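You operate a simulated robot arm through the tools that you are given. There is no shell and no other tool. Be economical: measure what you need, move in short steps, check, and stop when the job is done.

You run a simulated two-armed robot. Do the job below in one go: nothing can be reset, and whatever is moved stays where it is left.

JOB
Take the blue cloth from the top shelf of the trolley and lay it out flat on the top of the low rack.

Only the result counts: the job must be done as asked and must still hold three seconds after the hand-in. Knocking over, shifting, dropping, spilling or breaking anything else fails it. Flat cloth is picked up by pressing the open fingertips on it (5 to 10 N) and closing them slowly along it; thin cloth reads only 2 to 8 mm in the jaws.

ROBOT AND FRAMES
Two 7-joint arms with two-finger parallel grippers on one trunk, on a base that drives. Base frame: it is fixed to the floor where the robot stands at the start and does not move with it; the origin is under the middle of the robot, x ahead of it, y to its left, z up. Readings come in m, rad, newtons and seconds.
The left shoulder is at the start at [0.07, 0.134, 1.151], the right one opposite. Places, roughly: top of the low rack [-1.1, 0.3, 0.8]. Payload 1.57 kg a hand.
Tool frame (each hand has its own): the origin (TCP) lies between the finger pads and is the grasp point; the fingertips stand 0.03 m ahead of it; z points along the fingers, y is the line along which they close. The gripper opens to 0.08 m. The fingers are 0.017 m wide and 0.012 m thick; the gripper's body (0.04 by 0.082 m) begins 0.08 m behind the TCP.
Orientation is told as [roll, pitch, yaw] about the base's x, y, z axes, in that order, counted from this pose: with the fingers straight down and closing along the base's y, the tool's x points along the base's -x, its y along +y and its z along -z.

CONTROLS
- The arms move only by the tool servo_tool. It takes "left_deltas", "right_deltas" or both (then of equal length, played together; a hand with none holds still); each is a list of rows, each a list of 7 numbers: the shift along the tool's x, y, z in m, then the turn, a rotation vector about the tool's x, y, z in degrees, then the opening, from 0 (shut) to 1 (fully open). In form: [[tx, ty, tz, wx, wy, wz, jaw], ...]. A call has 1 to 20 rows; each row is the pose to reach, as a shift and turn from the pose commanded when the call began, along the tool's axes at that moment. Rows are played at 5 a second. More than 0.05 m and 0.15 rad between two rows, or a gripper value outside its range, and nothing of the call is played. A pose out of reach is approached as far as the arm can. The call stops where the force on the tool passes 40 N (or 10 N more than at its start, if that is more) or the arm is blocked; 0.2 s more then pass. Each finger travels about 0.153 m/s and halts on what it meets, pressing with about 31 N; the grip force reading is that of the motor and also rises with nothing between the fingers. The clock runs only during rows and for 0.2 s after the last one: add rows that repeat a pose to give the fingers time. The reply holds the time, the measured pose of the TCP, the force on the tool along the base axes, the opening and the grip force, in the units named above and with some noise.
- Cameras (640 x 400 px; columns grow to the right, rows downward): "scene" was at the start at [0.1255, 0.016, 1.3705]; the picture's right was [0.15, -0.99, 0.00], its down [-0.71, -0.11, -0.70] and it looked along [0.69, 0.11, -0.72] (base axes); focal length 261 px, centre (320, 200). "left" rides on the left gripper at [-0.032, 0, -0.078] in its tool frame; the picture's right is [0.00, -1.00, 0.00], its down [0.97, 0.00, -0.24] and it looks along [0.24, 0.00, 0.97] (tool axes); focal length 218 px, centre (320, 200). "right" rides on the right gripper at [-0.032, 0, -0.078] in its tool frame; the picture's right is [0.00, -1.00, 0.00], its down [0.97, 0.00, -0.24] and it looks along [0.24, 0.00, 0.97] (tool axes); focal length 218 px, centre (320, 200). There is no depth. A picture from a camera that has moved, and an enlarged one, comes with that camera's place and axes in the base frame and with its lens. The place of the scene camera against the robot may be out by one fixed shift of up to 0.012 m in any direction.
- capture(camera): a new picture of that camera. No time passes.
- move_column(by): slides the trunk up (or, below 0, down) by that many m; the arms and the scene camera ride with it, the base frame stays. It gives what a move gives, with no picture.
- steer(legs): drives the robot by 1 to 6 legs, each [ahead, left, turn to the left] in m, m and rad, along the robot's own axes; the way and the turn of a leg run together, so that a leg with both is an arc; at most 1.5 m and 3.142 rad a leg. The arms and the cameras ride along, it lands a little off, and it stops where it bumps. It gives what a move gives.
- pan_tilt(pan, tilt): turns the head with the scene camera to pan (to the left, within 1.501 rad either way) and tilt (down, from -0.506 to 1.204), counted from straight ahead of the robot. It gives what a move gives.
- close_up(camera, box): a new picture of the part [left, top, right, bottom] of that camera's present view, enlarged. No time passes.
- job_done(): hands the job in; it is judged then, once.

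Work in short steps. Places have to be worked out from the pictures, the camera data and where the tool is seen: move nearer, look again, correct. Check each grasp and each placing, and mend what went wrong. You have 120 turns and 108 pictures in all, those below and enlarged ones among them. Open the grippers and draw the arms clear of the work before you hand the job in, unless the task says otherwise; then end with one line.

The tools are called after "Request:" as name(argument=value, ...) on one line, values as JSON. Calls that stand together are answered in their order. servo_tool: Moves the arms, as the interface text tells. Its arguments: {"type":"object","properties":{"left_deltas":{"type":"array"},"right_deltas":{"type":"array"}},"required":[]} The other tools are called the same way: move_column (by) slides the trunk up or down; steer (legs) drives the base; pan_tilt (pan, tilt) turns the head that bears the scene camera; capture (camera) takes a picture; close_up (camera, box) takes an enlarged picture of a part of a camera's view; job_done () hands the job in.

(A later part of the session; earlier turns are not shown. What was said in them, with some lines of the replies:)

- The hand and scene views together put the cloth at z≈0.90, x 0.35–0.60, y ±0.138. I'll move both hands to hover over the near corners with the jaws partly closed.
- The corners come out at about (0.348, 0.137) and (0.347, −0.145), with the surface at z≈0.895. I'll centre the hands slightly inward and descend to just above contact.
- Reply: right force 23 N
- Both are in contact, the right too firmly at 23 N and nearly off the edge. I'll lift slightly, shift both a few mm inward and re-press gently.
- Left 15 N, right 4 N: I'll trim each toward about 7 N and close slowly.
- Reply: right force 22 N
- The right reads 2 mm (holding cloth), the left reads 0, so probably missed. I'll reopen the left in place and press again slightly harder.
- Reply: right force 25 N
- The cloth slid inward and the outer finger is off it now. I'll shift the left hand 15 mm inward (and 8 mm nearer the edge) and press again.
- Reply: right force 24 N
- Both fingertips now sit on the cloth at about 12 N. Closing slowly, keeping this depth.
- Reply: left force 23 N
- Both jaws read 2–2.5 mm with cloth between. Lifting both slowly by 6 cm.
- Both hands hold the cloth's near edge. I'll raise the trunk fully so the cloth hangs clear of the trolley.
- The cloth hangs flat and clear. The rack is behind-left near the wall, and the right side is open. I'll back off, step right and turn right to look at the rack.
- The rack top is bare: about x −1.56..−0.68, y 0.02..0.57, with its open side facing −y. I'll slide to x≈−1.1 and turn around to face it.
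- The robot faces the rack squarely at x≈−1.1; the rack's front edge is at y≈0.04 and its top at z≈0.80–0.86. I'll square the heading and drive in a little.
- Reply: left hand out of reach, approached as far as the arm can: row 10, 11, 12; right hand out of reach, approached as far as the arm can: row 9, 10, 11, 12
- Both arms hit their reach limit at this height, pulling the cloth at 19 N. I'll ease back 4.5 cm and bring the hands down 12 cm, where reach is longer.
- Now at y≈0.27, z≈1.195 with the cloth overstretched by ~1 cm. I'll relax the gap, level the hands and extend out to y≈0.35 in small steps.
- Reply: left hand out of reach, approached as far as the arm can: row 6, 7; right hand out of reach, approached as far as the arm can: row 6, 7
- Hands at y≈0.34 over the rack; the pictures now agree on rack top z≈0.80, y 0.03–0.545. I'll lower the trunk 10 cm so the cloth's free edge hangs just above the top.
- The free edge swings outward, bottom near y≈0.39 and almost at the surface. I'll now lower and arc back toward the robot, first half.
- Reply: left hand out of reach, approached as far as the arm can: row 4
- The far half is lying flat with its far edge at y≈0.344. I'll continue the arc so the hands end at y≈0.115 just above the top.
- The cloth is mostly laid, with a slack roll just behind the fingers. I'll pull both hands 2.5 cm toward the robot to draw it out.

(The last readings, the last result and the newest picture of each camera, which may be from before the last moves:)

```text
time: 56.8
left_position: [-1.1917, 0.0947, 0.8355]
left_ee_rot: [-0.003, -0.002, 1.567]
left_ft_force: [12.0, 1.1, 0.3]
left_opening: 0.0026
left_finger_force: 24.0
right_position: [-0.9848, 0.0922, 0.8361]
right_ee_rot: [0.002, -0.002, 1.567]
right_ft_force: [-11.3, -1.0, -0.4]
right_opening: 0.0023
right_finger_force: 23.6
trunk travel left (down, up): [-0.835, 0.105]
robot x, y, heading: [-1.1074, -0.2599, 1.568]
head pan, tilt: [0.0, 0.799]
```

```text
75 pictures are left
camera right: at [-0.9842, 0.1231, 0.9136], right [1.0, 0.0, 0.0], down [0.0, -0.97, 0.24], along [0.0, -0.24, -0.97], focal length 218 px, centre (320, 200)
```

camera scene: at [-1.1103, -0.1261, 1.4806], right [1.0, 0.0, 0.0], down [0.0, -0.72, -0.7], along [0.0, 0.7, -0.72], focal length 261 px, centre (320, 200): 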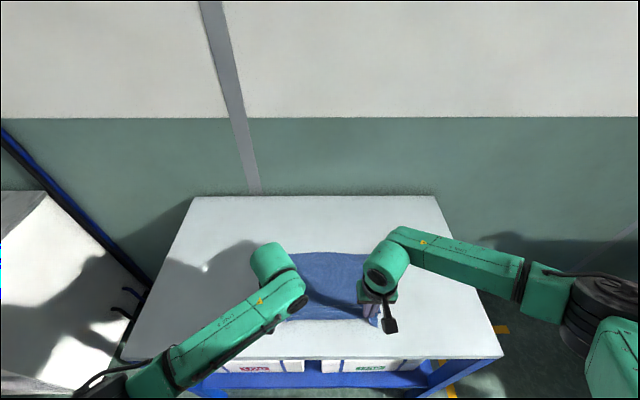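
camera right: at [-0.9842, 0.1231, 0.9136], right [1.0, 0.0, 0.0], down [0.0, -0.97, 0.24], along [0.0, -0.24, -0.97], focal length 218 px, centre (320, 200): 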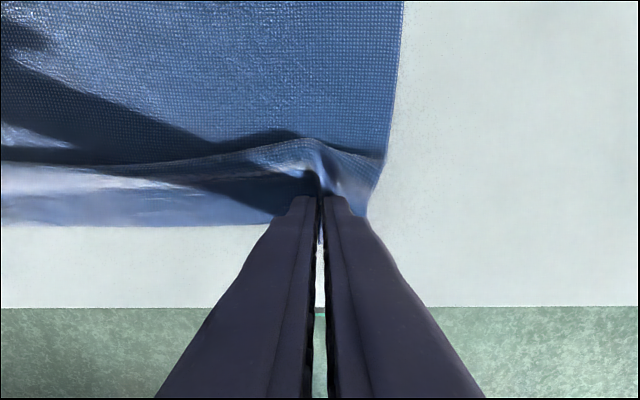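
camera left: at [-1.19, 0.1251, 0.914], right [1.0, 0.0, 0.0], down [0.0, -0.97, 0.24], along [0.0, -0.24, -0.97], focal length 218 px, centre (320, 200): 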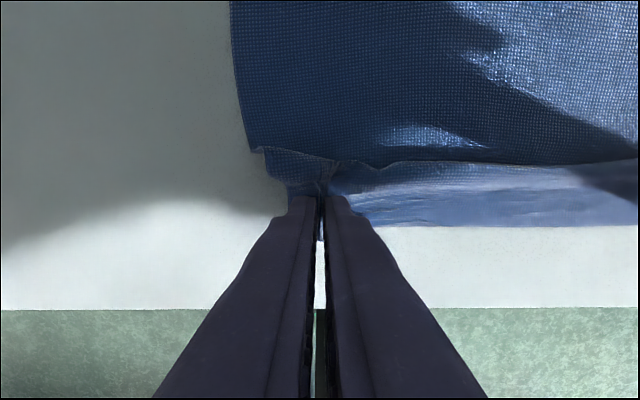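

A fold remains just behind the fingers; I'll look closer from the scene camera to see whether the far edge slid.

Request:
close_up(camera="scene", box=[220, 220, 460, 370])

```text
2.67 times, centred on (340, 295) of scene
camera zoom: at [-1.1101, -0.1251, 1.4805], right [1.0, 0.0, 0.0], down [0.0, -0.72, -0.7], along [0.0, 0.7, -0.72], focal length 695 px, centre (267, -53)
```

zoom: 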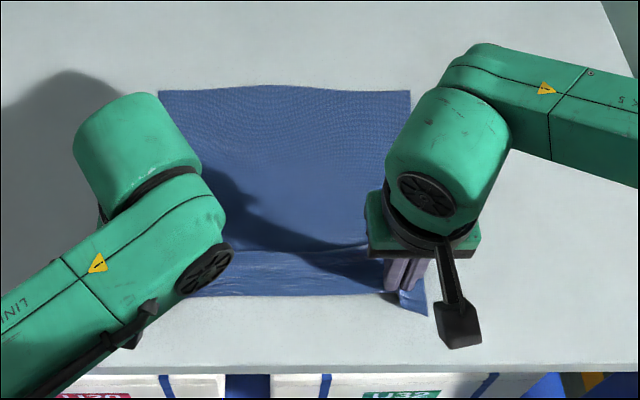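

The cloth slid ~3 cm, so pulling alone won't remove the roll. I'll press the tips down lightly and open slowly to undo the tucks, then smooth it afterwards.

Request:
servo_tool(left_deltas=[[0, 0, 0.002, 0, 0, 0, 0], [0, 0, 0.004, 0, 0, 0, 0], [0, 0, 0.0055, 0, 0, 0, 0], [0, 0, 0.0055, 0, 0, 0, 0]], right_deltas=[[0, 0, 0.002, 0, 0, 0, 0], [0, 0, 0.004, 0, 0, 0, 0], [0, 0, 0.0055, 0, 0, 0, 0], [0, 0, 0.0055, 0, 0, 0, 0]])

```text
time: 57.8
left_position: [-1.1918, 0.0928, 0.8323]
left_ee_rot: [-0.001, -0.007, 1.566]
left_ft_force: [8.1, -0.3, 11.3]
left_opening: 0.0029
left_finger_force: 24.2
right_position: [-0.9852, 0.0918, 0.8322]
right_ee_rot: [0.003, -0.007, 1.566]
right_ft_force: [-6.5, 0.0, 16.4]
right_opening: 0.002
right_finger_force: 23.3
trunk travel left (down, up): [-0.835, 0.105]
robot x, y, heading: [-1.1019, -0.2595, 1.564]
head pan, tilt: [0.0, 0.799]
```

Contact at TCP z≈0.832 (11 and 16 N). Opening slowly while pressed.

Request:
servo_tool(left_deltas=[[0, 0, 0, 0, 0, 0, 0.05], [0, 0, 0, 0, 0, 0, 0.1], [0, 0, 0, 0, 0, 0, 0.15], [0, 0, 0, 0, 0, 0, 0.2], [0, 0, 0, 0, 0, 0, 0.25], [0, 0, 0, 0, 0, 0, 0.3], [0, 0, 0, 0, 0, 0, 0.35], [0, 0, 0, 0, 0, 0, 0.4], [0, 0, 0, 0, 0, 0, 0.45], [0, 0, -0.01, 0, 0, 0, 0.45], [0, 0, -0.03, 0, 0, 0, 0.45], [0, 0, -0.06, 0, 0, 0, 0.45]], right_deltas=[[0, 0, -0.0003, 0, 0, 0, 0.05], [0, 0, -0.0003, 0, 0, 0, 0.1], [0, 0, -0.0003, 0, 0, 0, 0.15], [0, 0, -0.0003, 0, 0, 0, 0.2], [0, 0, -0.0003, 0, 0, 0, 0.25], [0, 0, -0.0003, 0, 0, 0, 0.3], [0, 0, -0.0003, 0, 0, 0, 0.35], [0, 0, -0.0003, 0, 0, 0, 0.4], [0, 0, -0.0003, 0, 0, 0, 0.45], [0, 0, -0.01, 0, 0, 0, 0.45], [0, 0, -0.03, 0, 0, 0, 0.45], [0, 0, -0.06, 0, 0, 0, 0.45]])

Request:
capture(camera="left")

Request:
capture(camera="right")

```text
time: 60.4
left_position: [-1.1925, 0.0923, 0.8891]
left_ee_rot: [0.001, 0.001, 1.567]
left_ft_force: [-0.1, -0.4, -0.4]
left_opening: 0.0359
left_finger_force: 0.0
right_position: [-0.9856, 0.092, 0.8888]
right_ee_rot: [-0.001, -0.003, 1.567]
right_ft_force: [-0.1, 0.1, -0.1]
right_opening: 0.036
right_finger_force: 0.1
trunk travel left (down, up): [-0.835, 0.105]
robot x, y, heading: [-1.1047, -0.2583, 1.561]
head pan, tilt: [0.0, 0.799]
```

```text
73 pictures are left
camera left: at [-1.1902, 0.1243, 0.9696], right [1.0, 0.0, 0.0], down [0.0, -0.97, 0.24], along [0.0, -0.24, -0.97], focal length 218 px, centre (320, 200)
```

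left: 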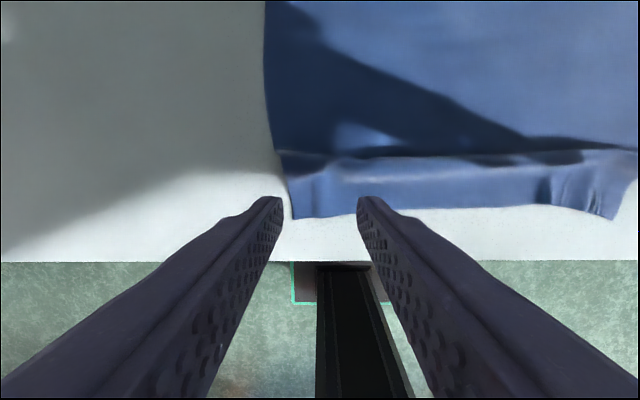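

```text
72 pictures are left
camera right: at [-0.9838, 0.1227, 0.967], right [1.0, 0.0, 0.0], down [0.0, -0.97, 0.24], along [0.0, -0.24, -0.97], focal length 218 px, centre (320, 200)
```

right: 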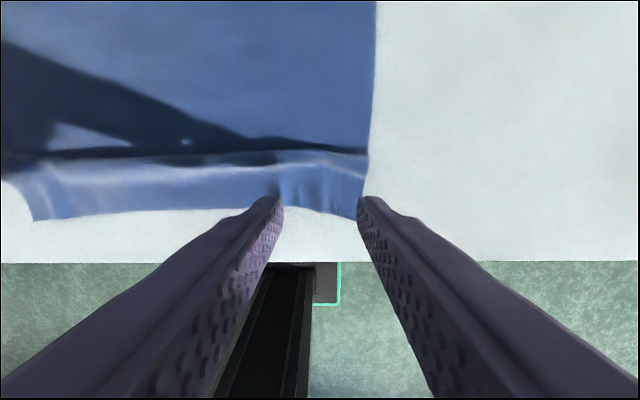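

Released cleanly with the tucks undone; a ridge remains near the edge. I'll raise the hands outward for a clear view.

Request:
servo_tool(left_deltas=[[0, 0.03, -0.03, 0, 0, 0, 0.45], [0, 0.06, -0.06, 0, 0, 0, 0.45], [0, 0.09, -0.09, 0, 0, 0, 0.45], [0, 0.12, -0.12, 0, 0, 0, 0.45], [0, 0.14, -0.15, 0, 0, 0, 0.45]], right_deltas=[[0, -0.03, -0.03, 0, 0, 0, 0.45], [0, -0.06, -0.06, 0, 0, 0, 0.45], [0, -0.09, -0.09, 0, 0, 0, 0.45], [0, -0.12, -0.12, 0, 0, 0, 0.45], [0, -0.14, -0.15, 0, 0, 0, 0.45]])

Request:
close_up(camera="scene", box=[220, 220, 460, 370])

```text
time: 61.6
left_position: [-1.3319, 0.0947, 1.0396]
left_ee_rot: [-0.001, -0.002, 1.566]
left_ft_force: [-0.3, -0.2, -0.4]
left_opening: 0.0361
left_finger_force: 0.1
right_position: [-0.8437, 0.0903, 1.0408]
right_ee_rot: [0.0, -0.002, 1.566]
right_ft_force: [0.3, -0.5, -0.3]
right_opening: 0.0359
right_finger_force: 0.0
trunk travel left (down, up): [-0.835, 0.105]
robot x, y, heading: [-1.1091, -0.2591, 1.571]
head pan, tilt: [0.0, 0.799]
```

```text
2.67 times, centred on (340, 295) of scene
camera zoom: at [-1.1107, -0.1265, 1.4806], right [1.0, 0.0, 0.0], down [0.0, -0.72, -0.7], along [0.0, 0.7, -0.72], focal length 695 px, centre (267, -53)
```

zoom: 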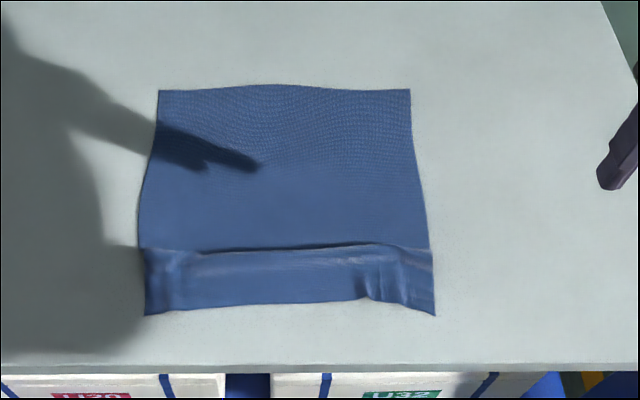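

A ridge of ~2 cm slack runs across about 5 cm from the near edge. I'll anchor the body with the right fingertips and drag the near strip with the left, so first I move both above their spots with jaws open.

Request:
servo_tool(left_deltas=[[-0.002, -0.03, 0.02, 0, 0, 0, 0.6], [-0.005, -0.06, 0.05, 0, 0, 0, 0.8], [-0.005, -0.09, 0.08, 0, 0, 0, 1], [-0.005, -0.12, 0.11, 0, 0, 0, 1], [-0.005, -0.145, 0.14, 0, 0, 0, 1], [-0.005, -0.145, 0.16, 0, 0, 0, 1], [-0.005, -0.145, 0.175, 0, 0, 0, 1], [-0.005, -0.145, 0.18, 0, 0, 0, 1]], right_deltas=[[-0.02, 0.03, 0.02, 0, 0, 0, 0.6], [-0.04, 0.06, 0.05, 0, 0, 0, 0.8], [-0.06, 0.09, 0.08, 0, 0, 0, 1], [-0.08, 0.12, 0.11, 0, 0, 0, 1], [-0.1, 0.15, 0.13, 0, 0, 0, 1], [-0.11, 0.18, 0.15, 0, 0, 0, 1], [-0.11, 0.2, 0.17, 0, 0, 0, 1], [-0.11, 0.216, 0.18, 0, 0, 0, 1]])

Request:
capture(camera="left")

Request:
capture(camera="right")

```text
time: 63.4
left_position: [-1.187, 0.0964, 0.8597]
left_ee_rot: [-0.002, 0.001, 1.567]
left_ft_force: [-0.6, 0.6, 0.2]
left_opening: 0.08
left_finger_force: 0.0
right_position: [-1.063, 0.2023, 0.8619]
right_ee_rot: [-0.001, -0.002, 1.566]
right_ft_force: [-0.4, 1.1, -0.7]
right_opening: 0.08
right_finger_force: 0.0
trunk travel left (down, up): [-0.835, 0.105]
robot x, y, heading: [-1.1043, -0.2598, 1.564]
head pan, tilt: [0.0, 0.799]
```

```text
70 pictures are left
camera left: at [-1.1852, 0.1284, 0.9386], right [1.0, 0.0, 0.0], down [0.0, -0.97, 0.24], along [0.0, -0.24, -0.97], focal length 218 px, centre (320, 200)
```

left: 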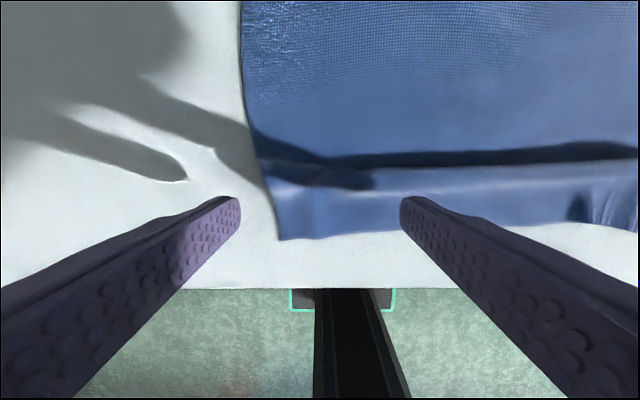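

```text
69 pictures are left
camera right: at [-1.0611, 0.2341, 0.9396], right [1.0, 0.0, 0.0], down [0.0, -0.97, 0.24], along [0.0, -0.24, -0.97], focal length 218 px, centre (320, 200)
```

right: 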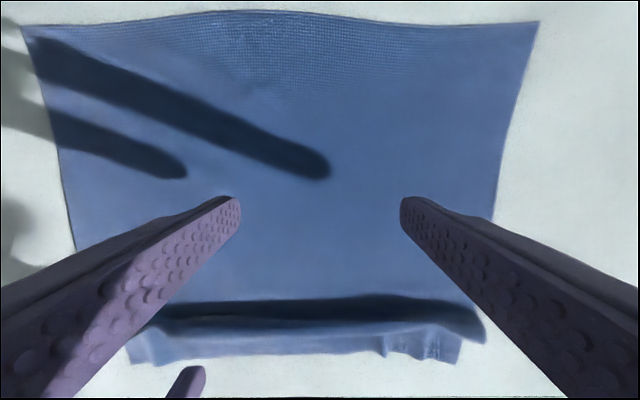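

The left outer finger is off the cloth; I'll narrow the left jaws and shift it 17 mm inward, then press both (right as anchor, left on the strip).

Request:
servo_tool(left_deltas=[[0, -0.01, 0, 0, 0, 0, 0.7], [0, -0.017, 0, 0, 0, 0, 0.5], [0, -0.017, 0.012, 0, 0, 0, 0.5], [0, -0.017, 0.022, 0, 0, 0, 0.5], [0, -0.017, 0.0275, 0, 0, 0, 0.5], [0, -0.017, 0.0275, 0, 0, 0, 0.5]], right_deltas=[[0, 0, 0.006, 0, 0, 0, 1], [0, 0, 0.012, 0, 0, 0, 1], [0, 0, 0.018, 0, 0, 0, 1], [0, 0, 0.024, 0, 0, 0, 1], [0, 0, 0.029, 0, 0, 0, 1], [0, 0, 0.029, 0, 0, 0, 1]])

```text
time: 64.8
left_position: [-1.1689, 0.099, 0.8326]
left_ee_rot: [-0.001, -0.003, 1.567]
left_ft_force: [0.0, 0.2, 0.0]
left_opening: 0.04
left_finger_force: 0.0
right_position: [-1.0611, 0.2027, 0.8329]
right_ee_rot: [0.0, -0.001, 1.569]
right_ft_force: [-0.2, -0.4, 0.6]
right_opening: 0.0801
right_finger_force: 0.1
trunk travel left (down, up): [-0.835, 0.105]
robot x, y, heading: [-1.111, -0.2595, 1.569]
head pan, tilt: [0.0, 0.799]
```

Not touching yet; stepping down ~1.5–2 mm more.

Request:
servo_tool(left_deltas=[[0, 0, 0.0007, 0, 0, 0, 0.5], [0, 0, 0.0014, 0, 0, 0, 0.5], [0, 0, 0.0014, 0, 0, 0, 0.5]], right_deltas=[[0, 0, 0.001, 0, 0, 0, 1], [0, 0, 0.002, 0, 0, 0, 1], [0, 0, 0.002, 0, 0, 0, 1]])

```text
time: 65.6
left_position: [-1.1698, 0.0977, 0.8321]
left_ee_rot: [-0.002, -0.002, 1.566]
left_ft_force: [0.0, 1.1, 0.5]
left_opening: 0.0403
left_finger_force: 0.0
right_position: [-1.061, 0.2024, 0.8323]
right_ee_rot: [0.0, -0.002, 1.567]
right_ft_force: [0.5, -0.4, 9.1]
right_opening: 0.0802
right_finger_force: 0.1
trunk travel left (down, up): [-0.835, 0.105]
robot x, y, heading: [-1.1038, -0.2606, 1.563]
head pan, tilt: [0.0, 0.799]
```

Right is at 9 N; left still needs about 1 mm more, then I drag it 2 cm toward the edge with the right anchored a bit harder.

Request:
servo_tool(left_deltas=[[0, 0, 0.0006, 0, 0, 0, 0.5], [0, 0, 0.0012, 0, 0, 0, 0.5], [0, 0, 0.0012, 0, 0, 0, 0.5]], right_deltas=[[0, 0, 0.0004, 0, 0, 0, 1], [0, 0, 0.0004, 0, 0, 0, 1], [0, 0, 0.0004, 0, 0, 0, 1]])

```text
time: 66.4
left_position: [-1.1702, 0.0968, 0.8313]
left_ee_rot: [-0.001, -0.005, 1.568]
left_ft_force: [-1.5, 0.1, 6.2]
left_opening: 0.0404
left_finger_force: 0.0
right_position: [-1.0615, 0.2028, 0.8315]
right_ee_rot: [0.003, -0.004, 1.565]
right_ft_force: [2.0, 3.0, 17.8]
right_opening: 0.08
right_finger_force: 0.0
trunk travel left (down, up): [-0.835, 0.105]
robot x, y, heading: [-1.1075, -0.2615, 1.563]
head pan, tilt: [0.0, 0.799]
```

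Left 6 N, right 18 N. Dragging the left 20 mm toward the front edge.

Request:
servo_tool(left_deltas=[[0.004, 0, 0.0002, 0, 0, 0, 0.5], [0.008, 0, 0.0002, 0, 0, 0, 0.5], [0.012, 0, 0.0002, 0, 0, 0, 0.5], [0.016, 0, 0.0002, 0, 0, 0, 0.5], [0.02, 0, 0.0002, 0, 0, 0, 0.5]])

Request:
capture(camera="left")

Request:
capture(camera="right")

```text
time: 67.6
left_position: [-1.1677, 0.0771, 0.8314]
left_ee_rot: [-0.002, -0.005, 1.566]
left_ft_force: [-0.2, 2.2, 8.5]
left_opening: 0.04
left_finger_force: 0.1
right_position: [-1.0612, 0.2008, 0.8306]
right_ee_rot: [0.002, -0.006, 1.568]
right_ft_force: [1.7, 4.6, 25.5]
right_opening: 0.0799
right_finger_force: 0.0
trunk travel left (down, up): [-0.835, 0.105]
robot x, y, heading: [-1.1065, -0.2611, 1.566]
head pan, tilt: [0.0, 0.799]
```

```text
68 pictures are left
camera left: at [-1.1678, 0.1082, 0.9101], right [1.0, 0.0, 0.0], down [0.0, -0.97, 0.24], along [0.0, -0.24, -0.97], focal length 218 px, centre (320, 200)
```

left: 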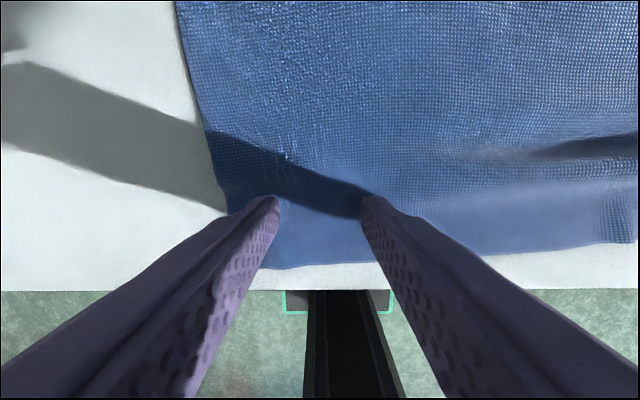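

```text
67 pictures are left
camera right: at [-1.0606, 0.2323, 0.9096], right [1.0, 0.0, 0.0], down [0.0, -0.97, 0.23], along [0.0, -0.23, -0.97], focal length 218 px, centre (320, 200)
```

right: 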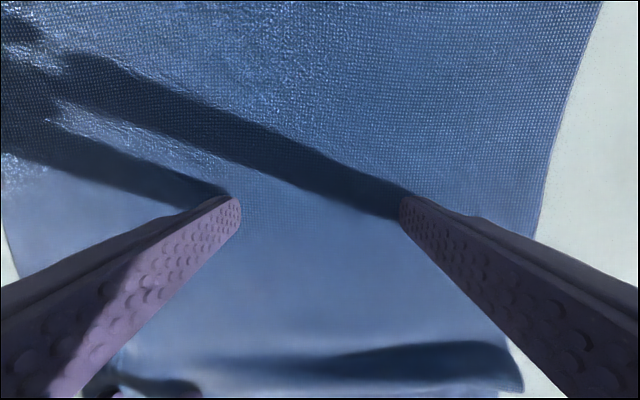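

The left side is now flat. I'll swap roles: left anchors the body, right drags the right part of the strip. Lifting and moving both, right sideways first to keep apart.

Request:
servo_tool(left_deltas=[[0, 0, -0.01, 0, 0, 0, 0.5], [0, 0, -0.03, 0, 0, 0, 0.5], [0, 0, -0.03, 0, 0, 0, 0.5], [-0.03, 0, -0.03, 0, 0, 0, 0.5], [-0.06, 0, -0.03, 0, 0, 0, 0.5], [-0.09, 0, -0.03, 0, 0, 0, 0.6], [-0.12, -0.01, -0.03, 0, 0, 0, 0.6], [-0.12, -0.01, -0.03, 0, 0, 0, 0.6]], right_deltas=[[0, 0, -0.01, 0, 0, 0, 1], [0, 0, -0.03, 0, 0, 0, 0.7], [0, -0.03, -0.03, 0, 0, 0, 0.5], [0.0, -0.06, -0.03, 0, 0, 0, 0.5], [0.03, -0.06, -0.03, 0, 0, 0, 0.5], [0.06, -0.06, -0.03, 0, 0, 0, 0.5], [0.08, -0.06, -0.03, 0, 0, 0, 0.5], [0.104, -0.06, -0.03, 0, 0, 0, 0.5]])

Request:
capture(camera="right")

Request:
capture(camera="left")

```text
time: 69.4
left_position: [-1.1584, 0.1968, 0.8611]
left_ee_rot: [-0.001, -0.001, 1.567]
left_ft_force: [-0.3, 0.4, -0.4]
left_opening: 0.0481
left_finger_force: 0.0
right_position: [-1.0023, 0.0985, 0.8583]
right_ee_rot: [0.0, -0.005, 1.566]
right_ft_force: [0.1, -0.3, 0.2]
right_opening: 0.04
right_finger_force: 0.2
trunk travel left (down, up): [-0.835, 0.105]
robot x, y, heading: [-1.1058, -0.266, 1.562]
head pan, tilt: [0.0, 0.799]
```

```text
66 pictures are left
camera right: at [-1.0012, 0.1286, 0.9369], right [1.0, 0.0, 0.0], down [0.0, -0.97, 0.24], along [0.0, -0.24, -0.97], focal length 218 px, centre (320, 200)
```

right: 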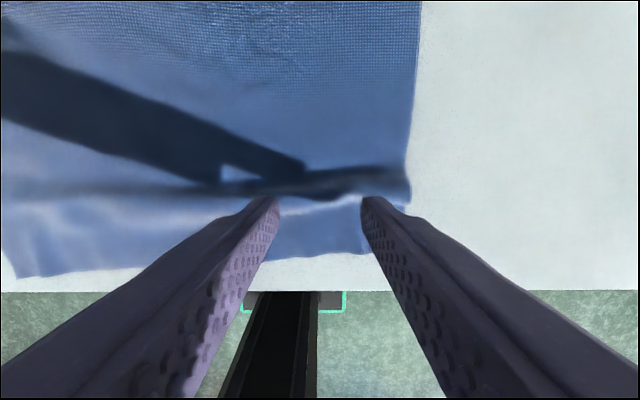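

```text
65 pictures are left
camera left: at [-1.1572, 0.2282, 0.9391], right [1.0, 0.0, 0.0], down [0.0, -0.97, 0.24], along [0.0, -0.24, -0.97], focal length 218 px, centre (320, 200)
```

left: 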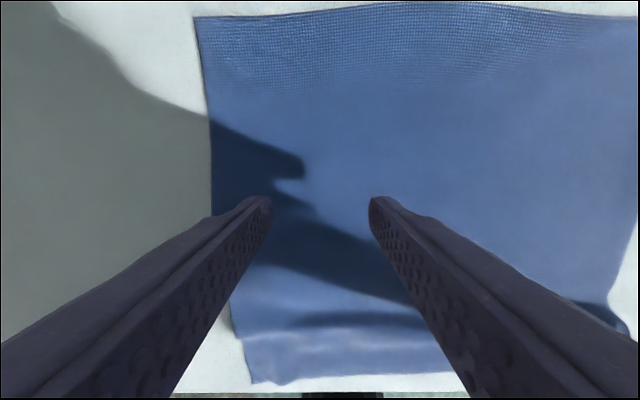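

The ridge lies right under the right tips, so I'll shift the right hand 23 mm nearer the front edge, then lower both to contact.

Request:
servo_tool(left_deltas=[[0, 0, 0.01, 0, 0, 0, 0.6], [0, 0, 0.02, 0, 0, 0, 0.6], [0, 0, 0.028, 0, 0, 0, 0.6], [0, 0, 0.0298, 0, 0, 0, 0.6], [0, 0, 0.0298, 0, 0, 0, 0.6]], right_deltas=[[0.012, 0.0, 0, 0, 0, 0, 0.5], [0.023, 0.003, 0, 0, 0, 0, 0.5], [0.023, 0.003, 0.015, 0, 0, 0, 0.5], [0.023, 0.003, 0.026, 0, 0, 0, 0.5], [0.023, 0.003, 0.027, 0, 0, 0, 0.5]])

```text
time: 70.6
left_position: [-1.1588, 0.1975, 0.8318]
left_ee_rot: [-0.001, -0.007, 1.567]
left_ft_force: [-0.5, 1.4, 9.4]
left_opening: 0.0482
left_finger_force: 0.2
right_position: [-1.0044, 0.077, 0.8315]
right_ee_rot: [0.001, -0.003, 1.567]
right_ft_force: [-0.4, 0.2, 0.2]
right_opening: 0.0401
right_finger_force: 0.0
trunk travel left (down, up): [-0.835, 0.105]
robot x, y, heading: [-1.1031, -0.2585, 1.565]
head pan, tilt: [0.0, 0.799]
```

Left anchor 9 N; pressing it a touch more and bringing the right down ~1.2 mm.

Request:
servo_tool(left_deltas=[[0, 0, 0.0004, 0, 0, 0, 0.6], [0, 0, 0.0004, 0, 0, 0, 0.6], [0, 0, 0.0004, 0, 0, 0, 0.6]], right_deltas=[[0, 0, 0.0008, 0, 0, 0, 0.5], [0, 0, 0.0015, 0, 0, 0, 0.5], [0, 0, 0.0015, 0, 0, 0, 0.5]])

```text
time: 71.4
left_position: [-1.1593, 0.1974, 0.8318]
left_ee_rot: [-0.002, -0.006, 1.568]
left_ft_force: [-0.9, 2.6, 15.5]
left_opening: 0.0482
left_finger_force: 0.2
right_position: [-1.005, 0.0761, 0.831]
right_ee_rot: [0.002, -0.006, 1.567]
right_ft_force: [-0.1, 1.2, 6.7]
right_opening: 0.0401
right_finger_force: 0.0
trunk travel left (down, up): [-0.835, 0.105]
robot x, y, heading: [-1.1076, -0.2602, 1.566]
head pan, tilt: [0.0, 0.799]
```

Left 15 N, right 7 N. Dragging the right 16 mm toward the front edge, then checking.

Request:
servo_tool(right_deltas=[[0.004, 0, 0.0002, 0, 0, 0, 0.5], [0.008, 0, 0.0002, 0, 0, 0, 0.5], [0.012, 0, 0.0002, 0, 0, 0, 0.5], [0.016, 0, 0.0002, 0, 0, 0, 0.5], [0.016, 0, 0.0002, 0, 0, 0, 0.5]])

Request:
capture(camera="right")

Request:
capture(camera="left")

```text
time: 72.6
left_position: [-1.1588, 0.1974, 0.8303]
left_ee_rot: [-0.001, -0.005, 1.569]
left_ft_force: [0.3, 4.0, 16.1]
left_opening: 0.0481
left_finger_force: 0.1
right_position: [-1.0043, 0.0586, 0.8306]
right_ee_rot: [0.001, -0.007, 1.567]
right_ft_force: [-1.3, 5.4, 25.0]
right_opening: 0.04
right_finger_force: 0.1
trunk travel left (down, up): [-0.835, 0.105]
robot x, y, heading: [-1.1046, -0.2575, 1.566]
head pan, tilt: [0.0, 0.799]
```

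```text
64 pictures are left
camera right: at [-1.0038, 0.0894, 0.9097], right [1.0, 0.0, 0.0], down [0.0, -0.97, 0.23], along [0.0, -0.23, -0.97], focal length 218 px, centre (320, 200)
```

right: 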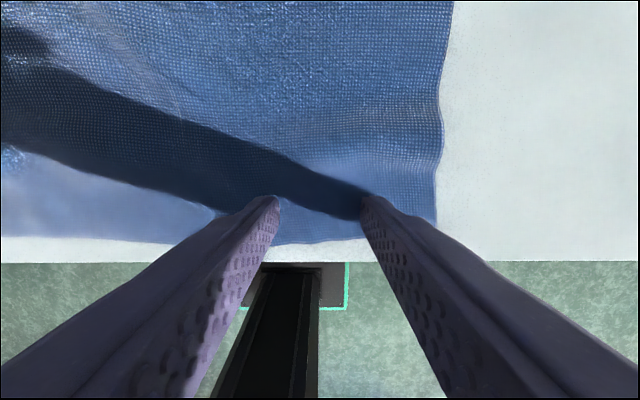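

```text
63 pictures are left
camera left: at [-1.1571, 0.2277, 0.91], right [1.0, 0.0, 0.0], down [0.0, -0.97, 0.24], along [0.0, -0.24, -0.97], focal length 218 px, centre (320, 200)
```

left: 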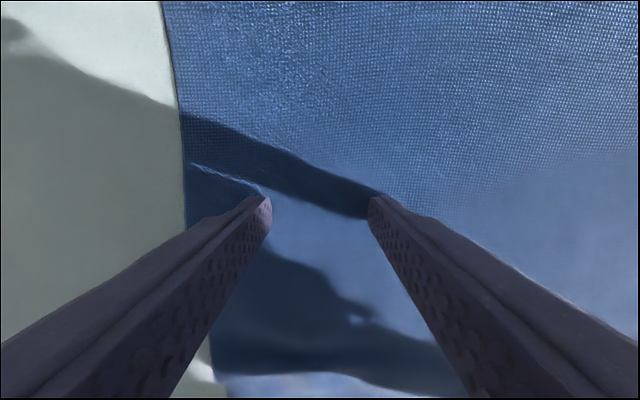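

The ridge is gone on the right too. Lifting both hands straight up, then outward, and viewing.

Request:
servo_tool(left_deltas=[[0, 0, -0.01, 0, 0, 0, 0.6], [0, 0, -0.03, 0, 0, 0, 0.6], [0, 0, -0.06, 0, 0, 0, 0.6], [0, 0.03, -0.09, 0, 0, 0, 0.6], [0.03, 0.06, -0.12, 0, 0, 0, 0.6], [0.06, 0.1, -0.15, 0, 0, 0, 0.6], [0.1, 0.13, -0.18, 0, 0, 0, 0.6], [0.1, 0.16, -0.2, 0, 0, 0, 0.6]], right_deltas=[[0, 0, -0.01, 0, 0, 0, 0.5], [0, 0, -0.03, 0, 0, 0, 0.5], [0, 0, -0.06, 0, 0, 0, 0.5], [0, -0.03, -0.09, 0, 0, 0, 0.5], [0, -0.06, -0.12, 0, 0, 0, 0.5], [0, -0.1, -0.15, 0, 0, 0, 0.5], [0, -0.13, -0.18, 0, 0, 0, 0.5], [0, -0.16, -0.2, 0, 0, 0, 0.5]])

Request:
close_up(camera="scene", box=[220, 220, 460, 370])

```text
refused: row 5 steps farther than a row can; nothing moved
```

```text
2.67 times, centred on (340, 295) of scene
camera zoom: at [-1.1106, -0.1288, 1.4811], right [1.0, -0.01, 0.0], down [0.0, -0.72, -0.7], along [0.0, 0.7, -0.72], focal length 695 px, centre (267, -53)
```

zoom: 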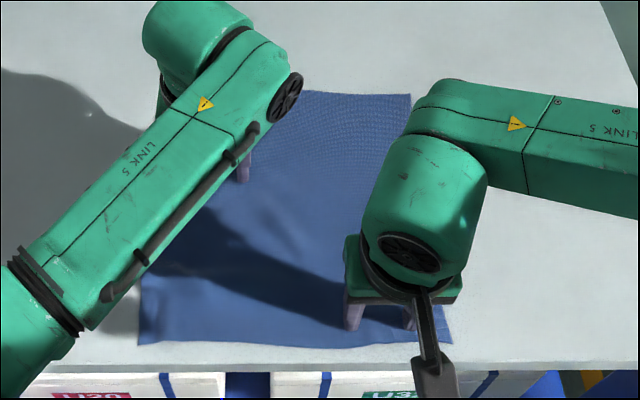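

That retreat was refused for step size; resending with smaller steps.

Request:
servo_tool(left_deltas=[[0, 0, -0.01, 0, 0, 0, 0.6], [0, 0, -0.03, 0, 0, 0, 0.6], [0, 0, -0.06, 0, 0, 0, 0.6], [0, 0.025, -0.085, 0, 0, 0, 0.6], [0.025, 0.05, -0.11, 0, 0, 0, 0.6], [0.05, 0.075, -0.135, 0, 0, 0, 0.6], [0.075, 0.1, -0.16, 0, 0, 0, 0.6], [0.1, 0.125, -0.185, 0, 0, 0, 0.6], [0.1, 0.16, -0.2, 0, 0, 0, 0.6]], right_deltas=[[0, 0, -0.01, 0, 0, 0, 0.5], [0, 0, -0.03, 0, 0, 0, 0.5], [0, 0, -0.06, 0, 0, 0, 0.5], [0, -0.025, -0.085, 0, 0, 0, 0.5], [0, -0.05, -0.11, 0, 0, 0, 0.5], [0, -0.075, -0.135, 0, 0, 0, 0.5], [0, -0.1, -0.16, 0, 0, 0, 0.5], [0, -0.125, -0.185, 0, 0, 0, 0.5], [0, -0.16, -0.2, 0, 0, 0, 0.5]])

Request:
close_up(camera="scene", box=[220, 220, 460, 370])

Request:
capture(camera="scene")

```text
time: 74.6
left_position: [-1.3189, 0.0974, 1.0287]
left_ee_rot: [-0.004, -0.001, 1.567]
left_ft_force: [-0.2, 0.1, -0.1]
left_opening: 0.0479
left_finger_force: 0.1
right_position: [-0.844, 0.0588, 1.0302]
right_ee_rot: [0.0, -0.001, 1.568]
right_ft_force: [-0.1, 0.4, 0.5]
right_opening: 0.04
right_finger_force: 0.0
trunk travel left (down, up): [-0.835, 0.105]
robot x, y, heading: [-1.1041, -0.2606, 1.567]
head pan, tilt: [0.0, 0.799]
```

```text
2.67 times, centred on (340, 295) of scene
camera zoom: at [-1.1105, -0.127, 1.4806], right [1.0, 0.0, 0.0], down [0.0, -0.72, -0.7], along [0.0, 0.7, -0.72], focal length 695 px, centre (267, -53)
```

zoom: 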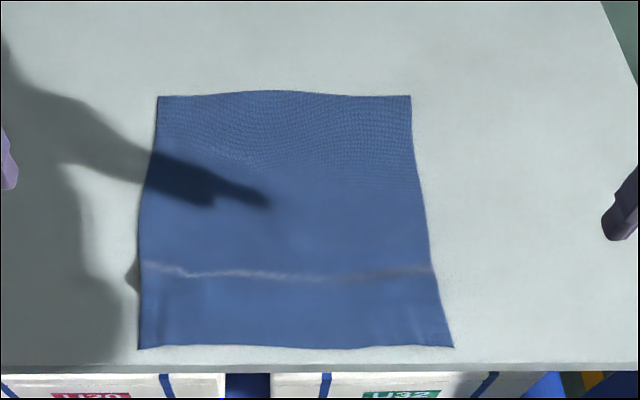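

```text
60 pictures are left
camera scene: at [-1.1105, -0.127, 1.4806], right [1.0, 0.0, 0.0], down [0.0, -0.72, -0.7], along [0.0, 0.7, -0.72], focal length 261 px, centre (320, 200)
```

scene: 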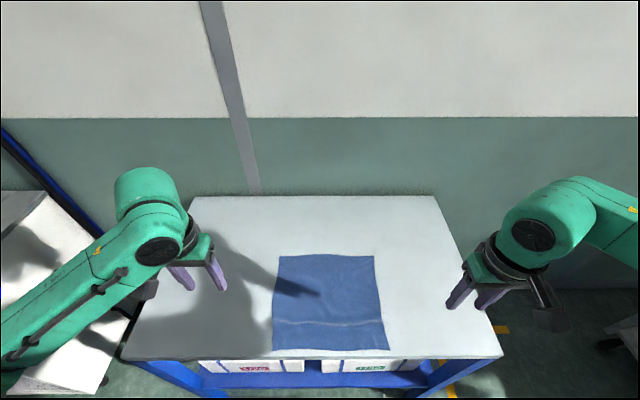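

The cloth is spread to its full size (y 0.046–0.301) with only a low crease at y≈0.11. To remove it I'll press both hands on the body just beyond the crease and draw it gently away from the robot.

Request:
servo_tool(left_deltas=[[-0.01, -0.025, 0.025, 0, 0, 0, 0.7], [-0.02, -0.05, 0.05, 0, 0, 0, 0.8], [-0.03, -0.075, 0.075, 0, 0, 0, 0.9], [-0.04, -0.1, 0.1, 0, 0, 0, 0.9], [-0.05, -0.125, 0.125, 0, 0, 0, 0.9], [-0.053, -0.144, 0.15, 0, 0, 0, 0.9], [-0.053, -0.144, 0.175, 0, 0, 0, 0.9], [-0.053, -0.144, 0.189, 0, 0, 0, 0.9], [-0.053, -0.144, 0.195, 0, 0, 0, 0.9], [-0.053, -0.144, 0.1965, 0, 0, 0, 0.9]], right_deltas=[[-0.015, 0.028, 0.02, 0, 0, 0, 0.7], [-0.03, 0.056, 0.04, 0, 0, 0, 0.8], [-0.045, 0.084, 0.06, 0, 0, 0, 0.9], [-0.06, 0.112, 0.085, 0, 0, 0, 0.9], [-0.075, 0.14, 0.11, 0, 0, 0, 0.9], [-0.085, 0.168, 0.135, 0, 0, 0, 0.9], [-0.091, 0.186, 0.165, 0, 0, 0, 0.9], [-0.091, 0.186, 0.189, 0, 0, 0, 0.9], [-0.091, 0.186, 0.196, 0, 0, 0, 0.9], [-0.091, 0.186, 0.198, 0, 0, 0, 0.9]])

Request:
capture(camera="left")

```text
time: 76.8
left_position: [-1.175, 0.152, 0.8342]
left_ee_rot: [-0.003, -0.001, 1.567]
left_ft_force: [0.0, -0.5, -1.1]
left_opening: 0.0721
left_finger_force: 0.0
right_position: [-1.0297, 0.1505, 0.8318]
right_ee_rot: [0.001, -0.003, 1.567]
right_ft_force: [-0.1, -0.4, -1.0]
right_opening: 0.0719
right_finger_force: 0.0
trunk travel left (down, up): [-0.835, 0.105]
robot x, y, heading: [-1.1097, -0.2576, 1.563]
head pan, tilt: [0.0, 0.799]
```

```text
59 pictures are left
camera left: at [-1.1739, 0.1835, 0.9125], right [1.0, 0.0, 0.0], down [0.0, -0.97, 0.24], along [0.0, -0.24, -0.97], focal length 218 px, centre (320, 200)
```

left: 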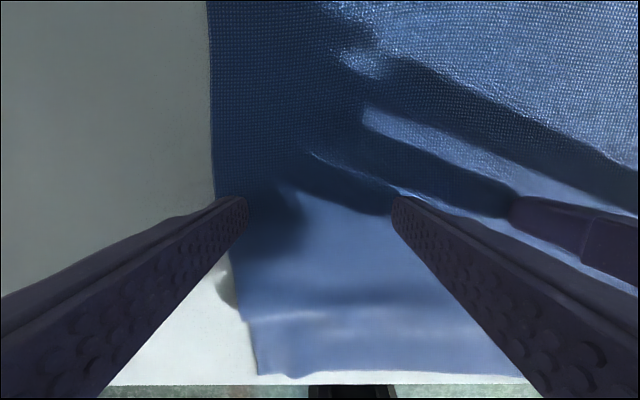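

The fingers are just above the cloth, well clear of the crease. Lowering into light contact.

Request:
servo_tool(left_deltas=[[0, 0, 0.0012, 0, 0, 0, 0.9], [0, 0, 0.0024, 0, 0, 0, 0.9], [0, 0, 0.0028, 0, 0, 0, 0.9], [0, 0, 0.0028, 0, 0, 0, 0.9]], right_deltas=[[0, 0, 0.0006, 0, 0, 0, 0.9], [0, 0, 0.0012, 0, 0, 0, 0.9], [0, 0, 0.0015, 0, 0, 0, 0.9], [0, 0, 0.0015, 0, 0, 0, 0.9]])

```text
time: 77.8
left_position: [-1.1752, 0.1506, 0.8329]
left_ee_rot: [-0.002, -0.001, 1.567]
left_ft_force: [-0.8, 1.2, 4.9]
left_opening: 0.0719
left_finger_force: 0.1
right_position: [-1.031, 0.1509, 0.832]
right_ee_rot: [0.003, -0.004, 1.565]
right_ft_force: [0.7, 0.7, 11.3]
right_opening: 0.0724
right_finger_force: 0.1
trunk travel left (down, up): [-0.835, 0.105]
robot x, y, heading: [-1.1043, -0.2615, 1.566]
head pan, tilt: [0.0, 0.799]
```

Left 5 N, right 11 N. Drawing both 12 mm away from the robot, then lifting clear and looking.

Request:
servo_tool(left_deltas=[[-0.003, 0, 0.0003, 0, 0, 0, 0.9], [-0.006, 0, 0.0003, 0, 0, 0, 0.9], [-0.009, 0, 0.0003, 0, 0, 0, 0.9], [-0.012, 0, 0.0003, 0, 0, 0, 0.9], [-0.012, 0, -0.01, 0, 0, 0, 0.9], [-0.012, 0, -0.03, 0, 0, 0, 0.9], [-0.012, 0, -0.06, 0, 0, 0, 0.9], [-0.012, 0.025, -0.085, 0, 0, 0, 0.9], [-0.012, 0.05, -0.11, 0, 0, 0, 0.9], [-0.012, 0.08, -0.14, 0, 0, 0, 0.9], [-0.012, 0.11, -0.17, 0, 0, 0, 0.9], [-0.012, 0.14, -0.2, 0, 0, 0, 0.9]], right_deltas=[[-0.003, 0, -0.0002, 0, 0, 0, 0.9], [-0.006, 0, -0.0002, 0, 0, 0, 0.9], [-0.009, 0, -0.0002, 0, 0, 0, 0.9], [-0.012, 0, -0.0002, 0, 0, 0, 0.9], [-0.012, 0, -0.01, 0, 0, 0, 0.9], [-0.012, 0, -0.03, 0, 0, 0, 0.9], [-0.012, 0, -0.06, 0, 0, 0, 0.9], [-0.012, -0.025, -0.085, 0, 0, 0, 0.9], [-0.012, -0.05, -0.11, 0, 0, 0, 0.9], [-0.012, -0.08, -0.14, 0, 0, 0, 0.9], [-0.012, -0.11, -0.17, 0, 0, 0, 0.9], [-0.012, -0.14, -0.2, 0, 0, 0, 0.9]])

Request:
close_up(camera="scene", box=[220, 220, 460, 370])

```text
time: 80.4
left_position: [-1.3157, 0.1637, 1.0295]
left_ee_rot: [-0.002, -0.002, 1.567]
left_ft_force: [0.6, -0.8, 0.6]
left_opening: 0.0721
left_finger_force: 0.0
right_position: [-0.8881, 0.16, 1.0294]
right_ee_rot: [0.0, -0.003, 1.568]
right_ft_force: [-1.1, 0.2, -0.2]
right_opening: 0.0717
right_finger_force: 0.1
trunk travel left (down, up): [-0.835, 0.105]
robot x, y, heading: [-1.1068, -0.2596, 1.565]
head pan, tilt: [0.0, 0.799]
```

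```text
2.67 times, centred on (340, 295) of scene
camera zoom: at [-1.1101, -0.127, 1.4806], right [1.0, 0.0, 0.0], down [0.0, -0.72, -0.7], along [0.0, 0.7, -0.72], focal length 695 px, centre (267, -53)
```

zoom: 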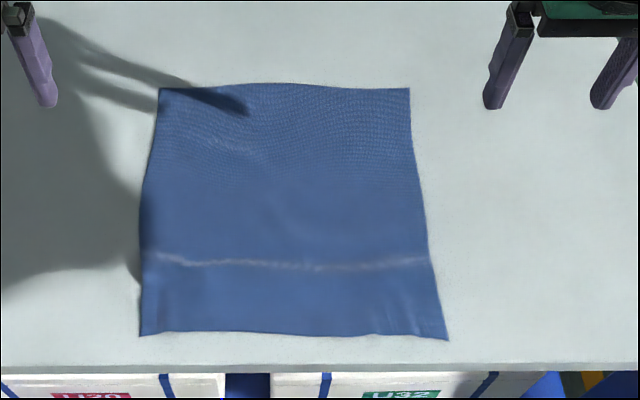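

The cloth lies fully spread and entirely on the rack top, about 2 cm clear of the front edge, with only a faint crease line. I'll open the jaws, withdraw the arms and take a final look.

Request:
servo_tool(left_deltas=[[0, 0.02, -0.03, 0, 0, 0, 1], [0.02, 0.03, -0.06, 0, 0, 0, 1], [0.05, 0.03, -0.09, 0, 0, 0, 1], [0.08, 0.03, -0.12, 0, 0, 0, 1]], right_deltas=[[0, -0.02, -0.03, 0, 0, 0, 1], [0.02, -0.03, -0.06, 0, 0, 0, 1], [0.05, -0.03, -0.09, 0, 0, 0, 1], [0.08, -0.03, -0.12, 0, 0, 0, 1]])

Request:
steer(legs=[[-0.25, 0, 0]])

Request:
pan_tilt(pan=0, tilt=0.7)

Request:
capture(camera="scene")

Request:
close_up(camera="scene", box=[220, 180, 420, 305])

```text
time: 81.4
left_position: [-1.3465, 0.0803, 1.1515]
left_ee_rot: [-0.002, -0.004, 1.567]
left_ft_force: [-0.5, -0.7, -0.3]
left_opening: 0.0798
left_finger_force: 0.1
right_position: [-0.8574, 0.0775, 1.1513]
right_ee_rot: [0.001, -0.003, 1.568]
right_ft_force: [0.2, -0.1, 0.6]
right_opening: 0.0797
right_finger_force: 0.1
trunk travel left (down, up): [-0.835, 0.105]
robot x, y, heading: [-1.1096, -0.26, 1.566]
head pan, tilt: [0.0, 0.799]
```

```text
time: 83.2
left_position: [-1.3473, -0.159, 1.151]
left_ee_rot: [-0.001, 0.001, 1.571]
left_ft_force: [-0.5, -0.1, 0.3]
left_opening: 0.0799
left_finger_force: 0.0
right_position: [-0.8596, -0.1615, 1.1511]
right_ee_rot: [0.0, 0.0, 1.57]
right_ft_force: [-0.4, 0.6, 0.6]
right_opening: 0.0801
right_finger_force: 0.1
trunk travel left (down, up): [-0.835, 0.105]
robot x, y, heading: [-1.1063, -0.5024, 1.571]
head pan, tilt: [0.0, 0.799]
```

```text
time: 83.9
left_position: [-1.3471, -0.1605, 1.1509]
left_ee_rot: [-0.001, -0.001, 1.569]
left_ft_force: [0.0, -0.5, 0.6]
left_opening: 0.0799
left_finger_force: 0.0
right_position: [-0.8611, -0.1628, 1.1503]
right_ee_rot: [0.0, -0.001, 1.57]
right_ft_force: [0.6, -0.1, 0.5]
right_opening: 0.0802
right_finger_force: 0.0
trunk travel left (down, up): [-0.835, 0.105]
robot x, y, heading: [-1.1087, -0.4992, 1.571]
head pan, tilt: [0.0, 0.7]
```

```text
57 pictures are left
camera scene: at [-1.1113, -0.3652, 1.4887], right [1.0, 0.0, 0.0], down [0.0, -0.64, -0.76], along [0.0, 0.76, -0.64], focal length 261 px, centre (320, 200)
```

scene: 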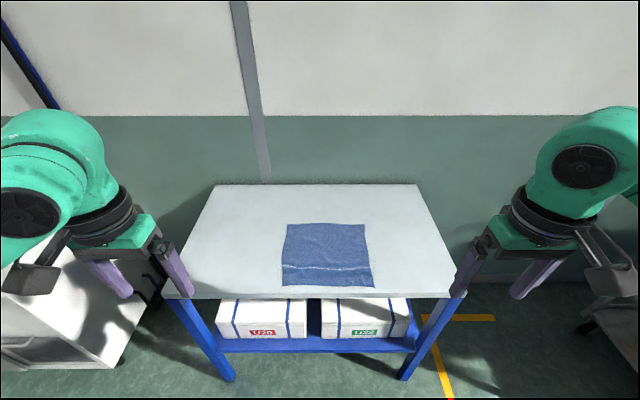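

```text
3.20 times, centred on (320, 242) of scene
camera zoom: at [-1.1113, -0.3652, 1.4887], right [1.0, 0.0, 0.0], down [0.0, -0.64, -0.76], along [0.0, 0.76, -0.64], focal length 834 px, centre (320, 64)
```

zoom: 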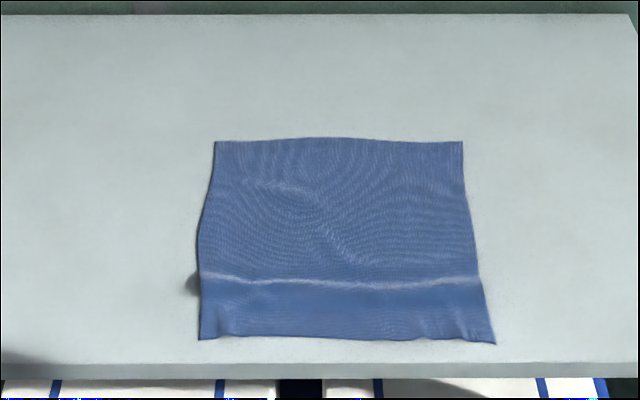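

The cloth is spread out and wholly on the rack top, nothing else was disturbed, and the arms are open and clear. Handing in.

Request:
job_done()

```text
The job is handed in.
```

The blue cloth is spread to its full size on the top of the low rack, all of it on the surface, with one low crease left across it near the front edge.
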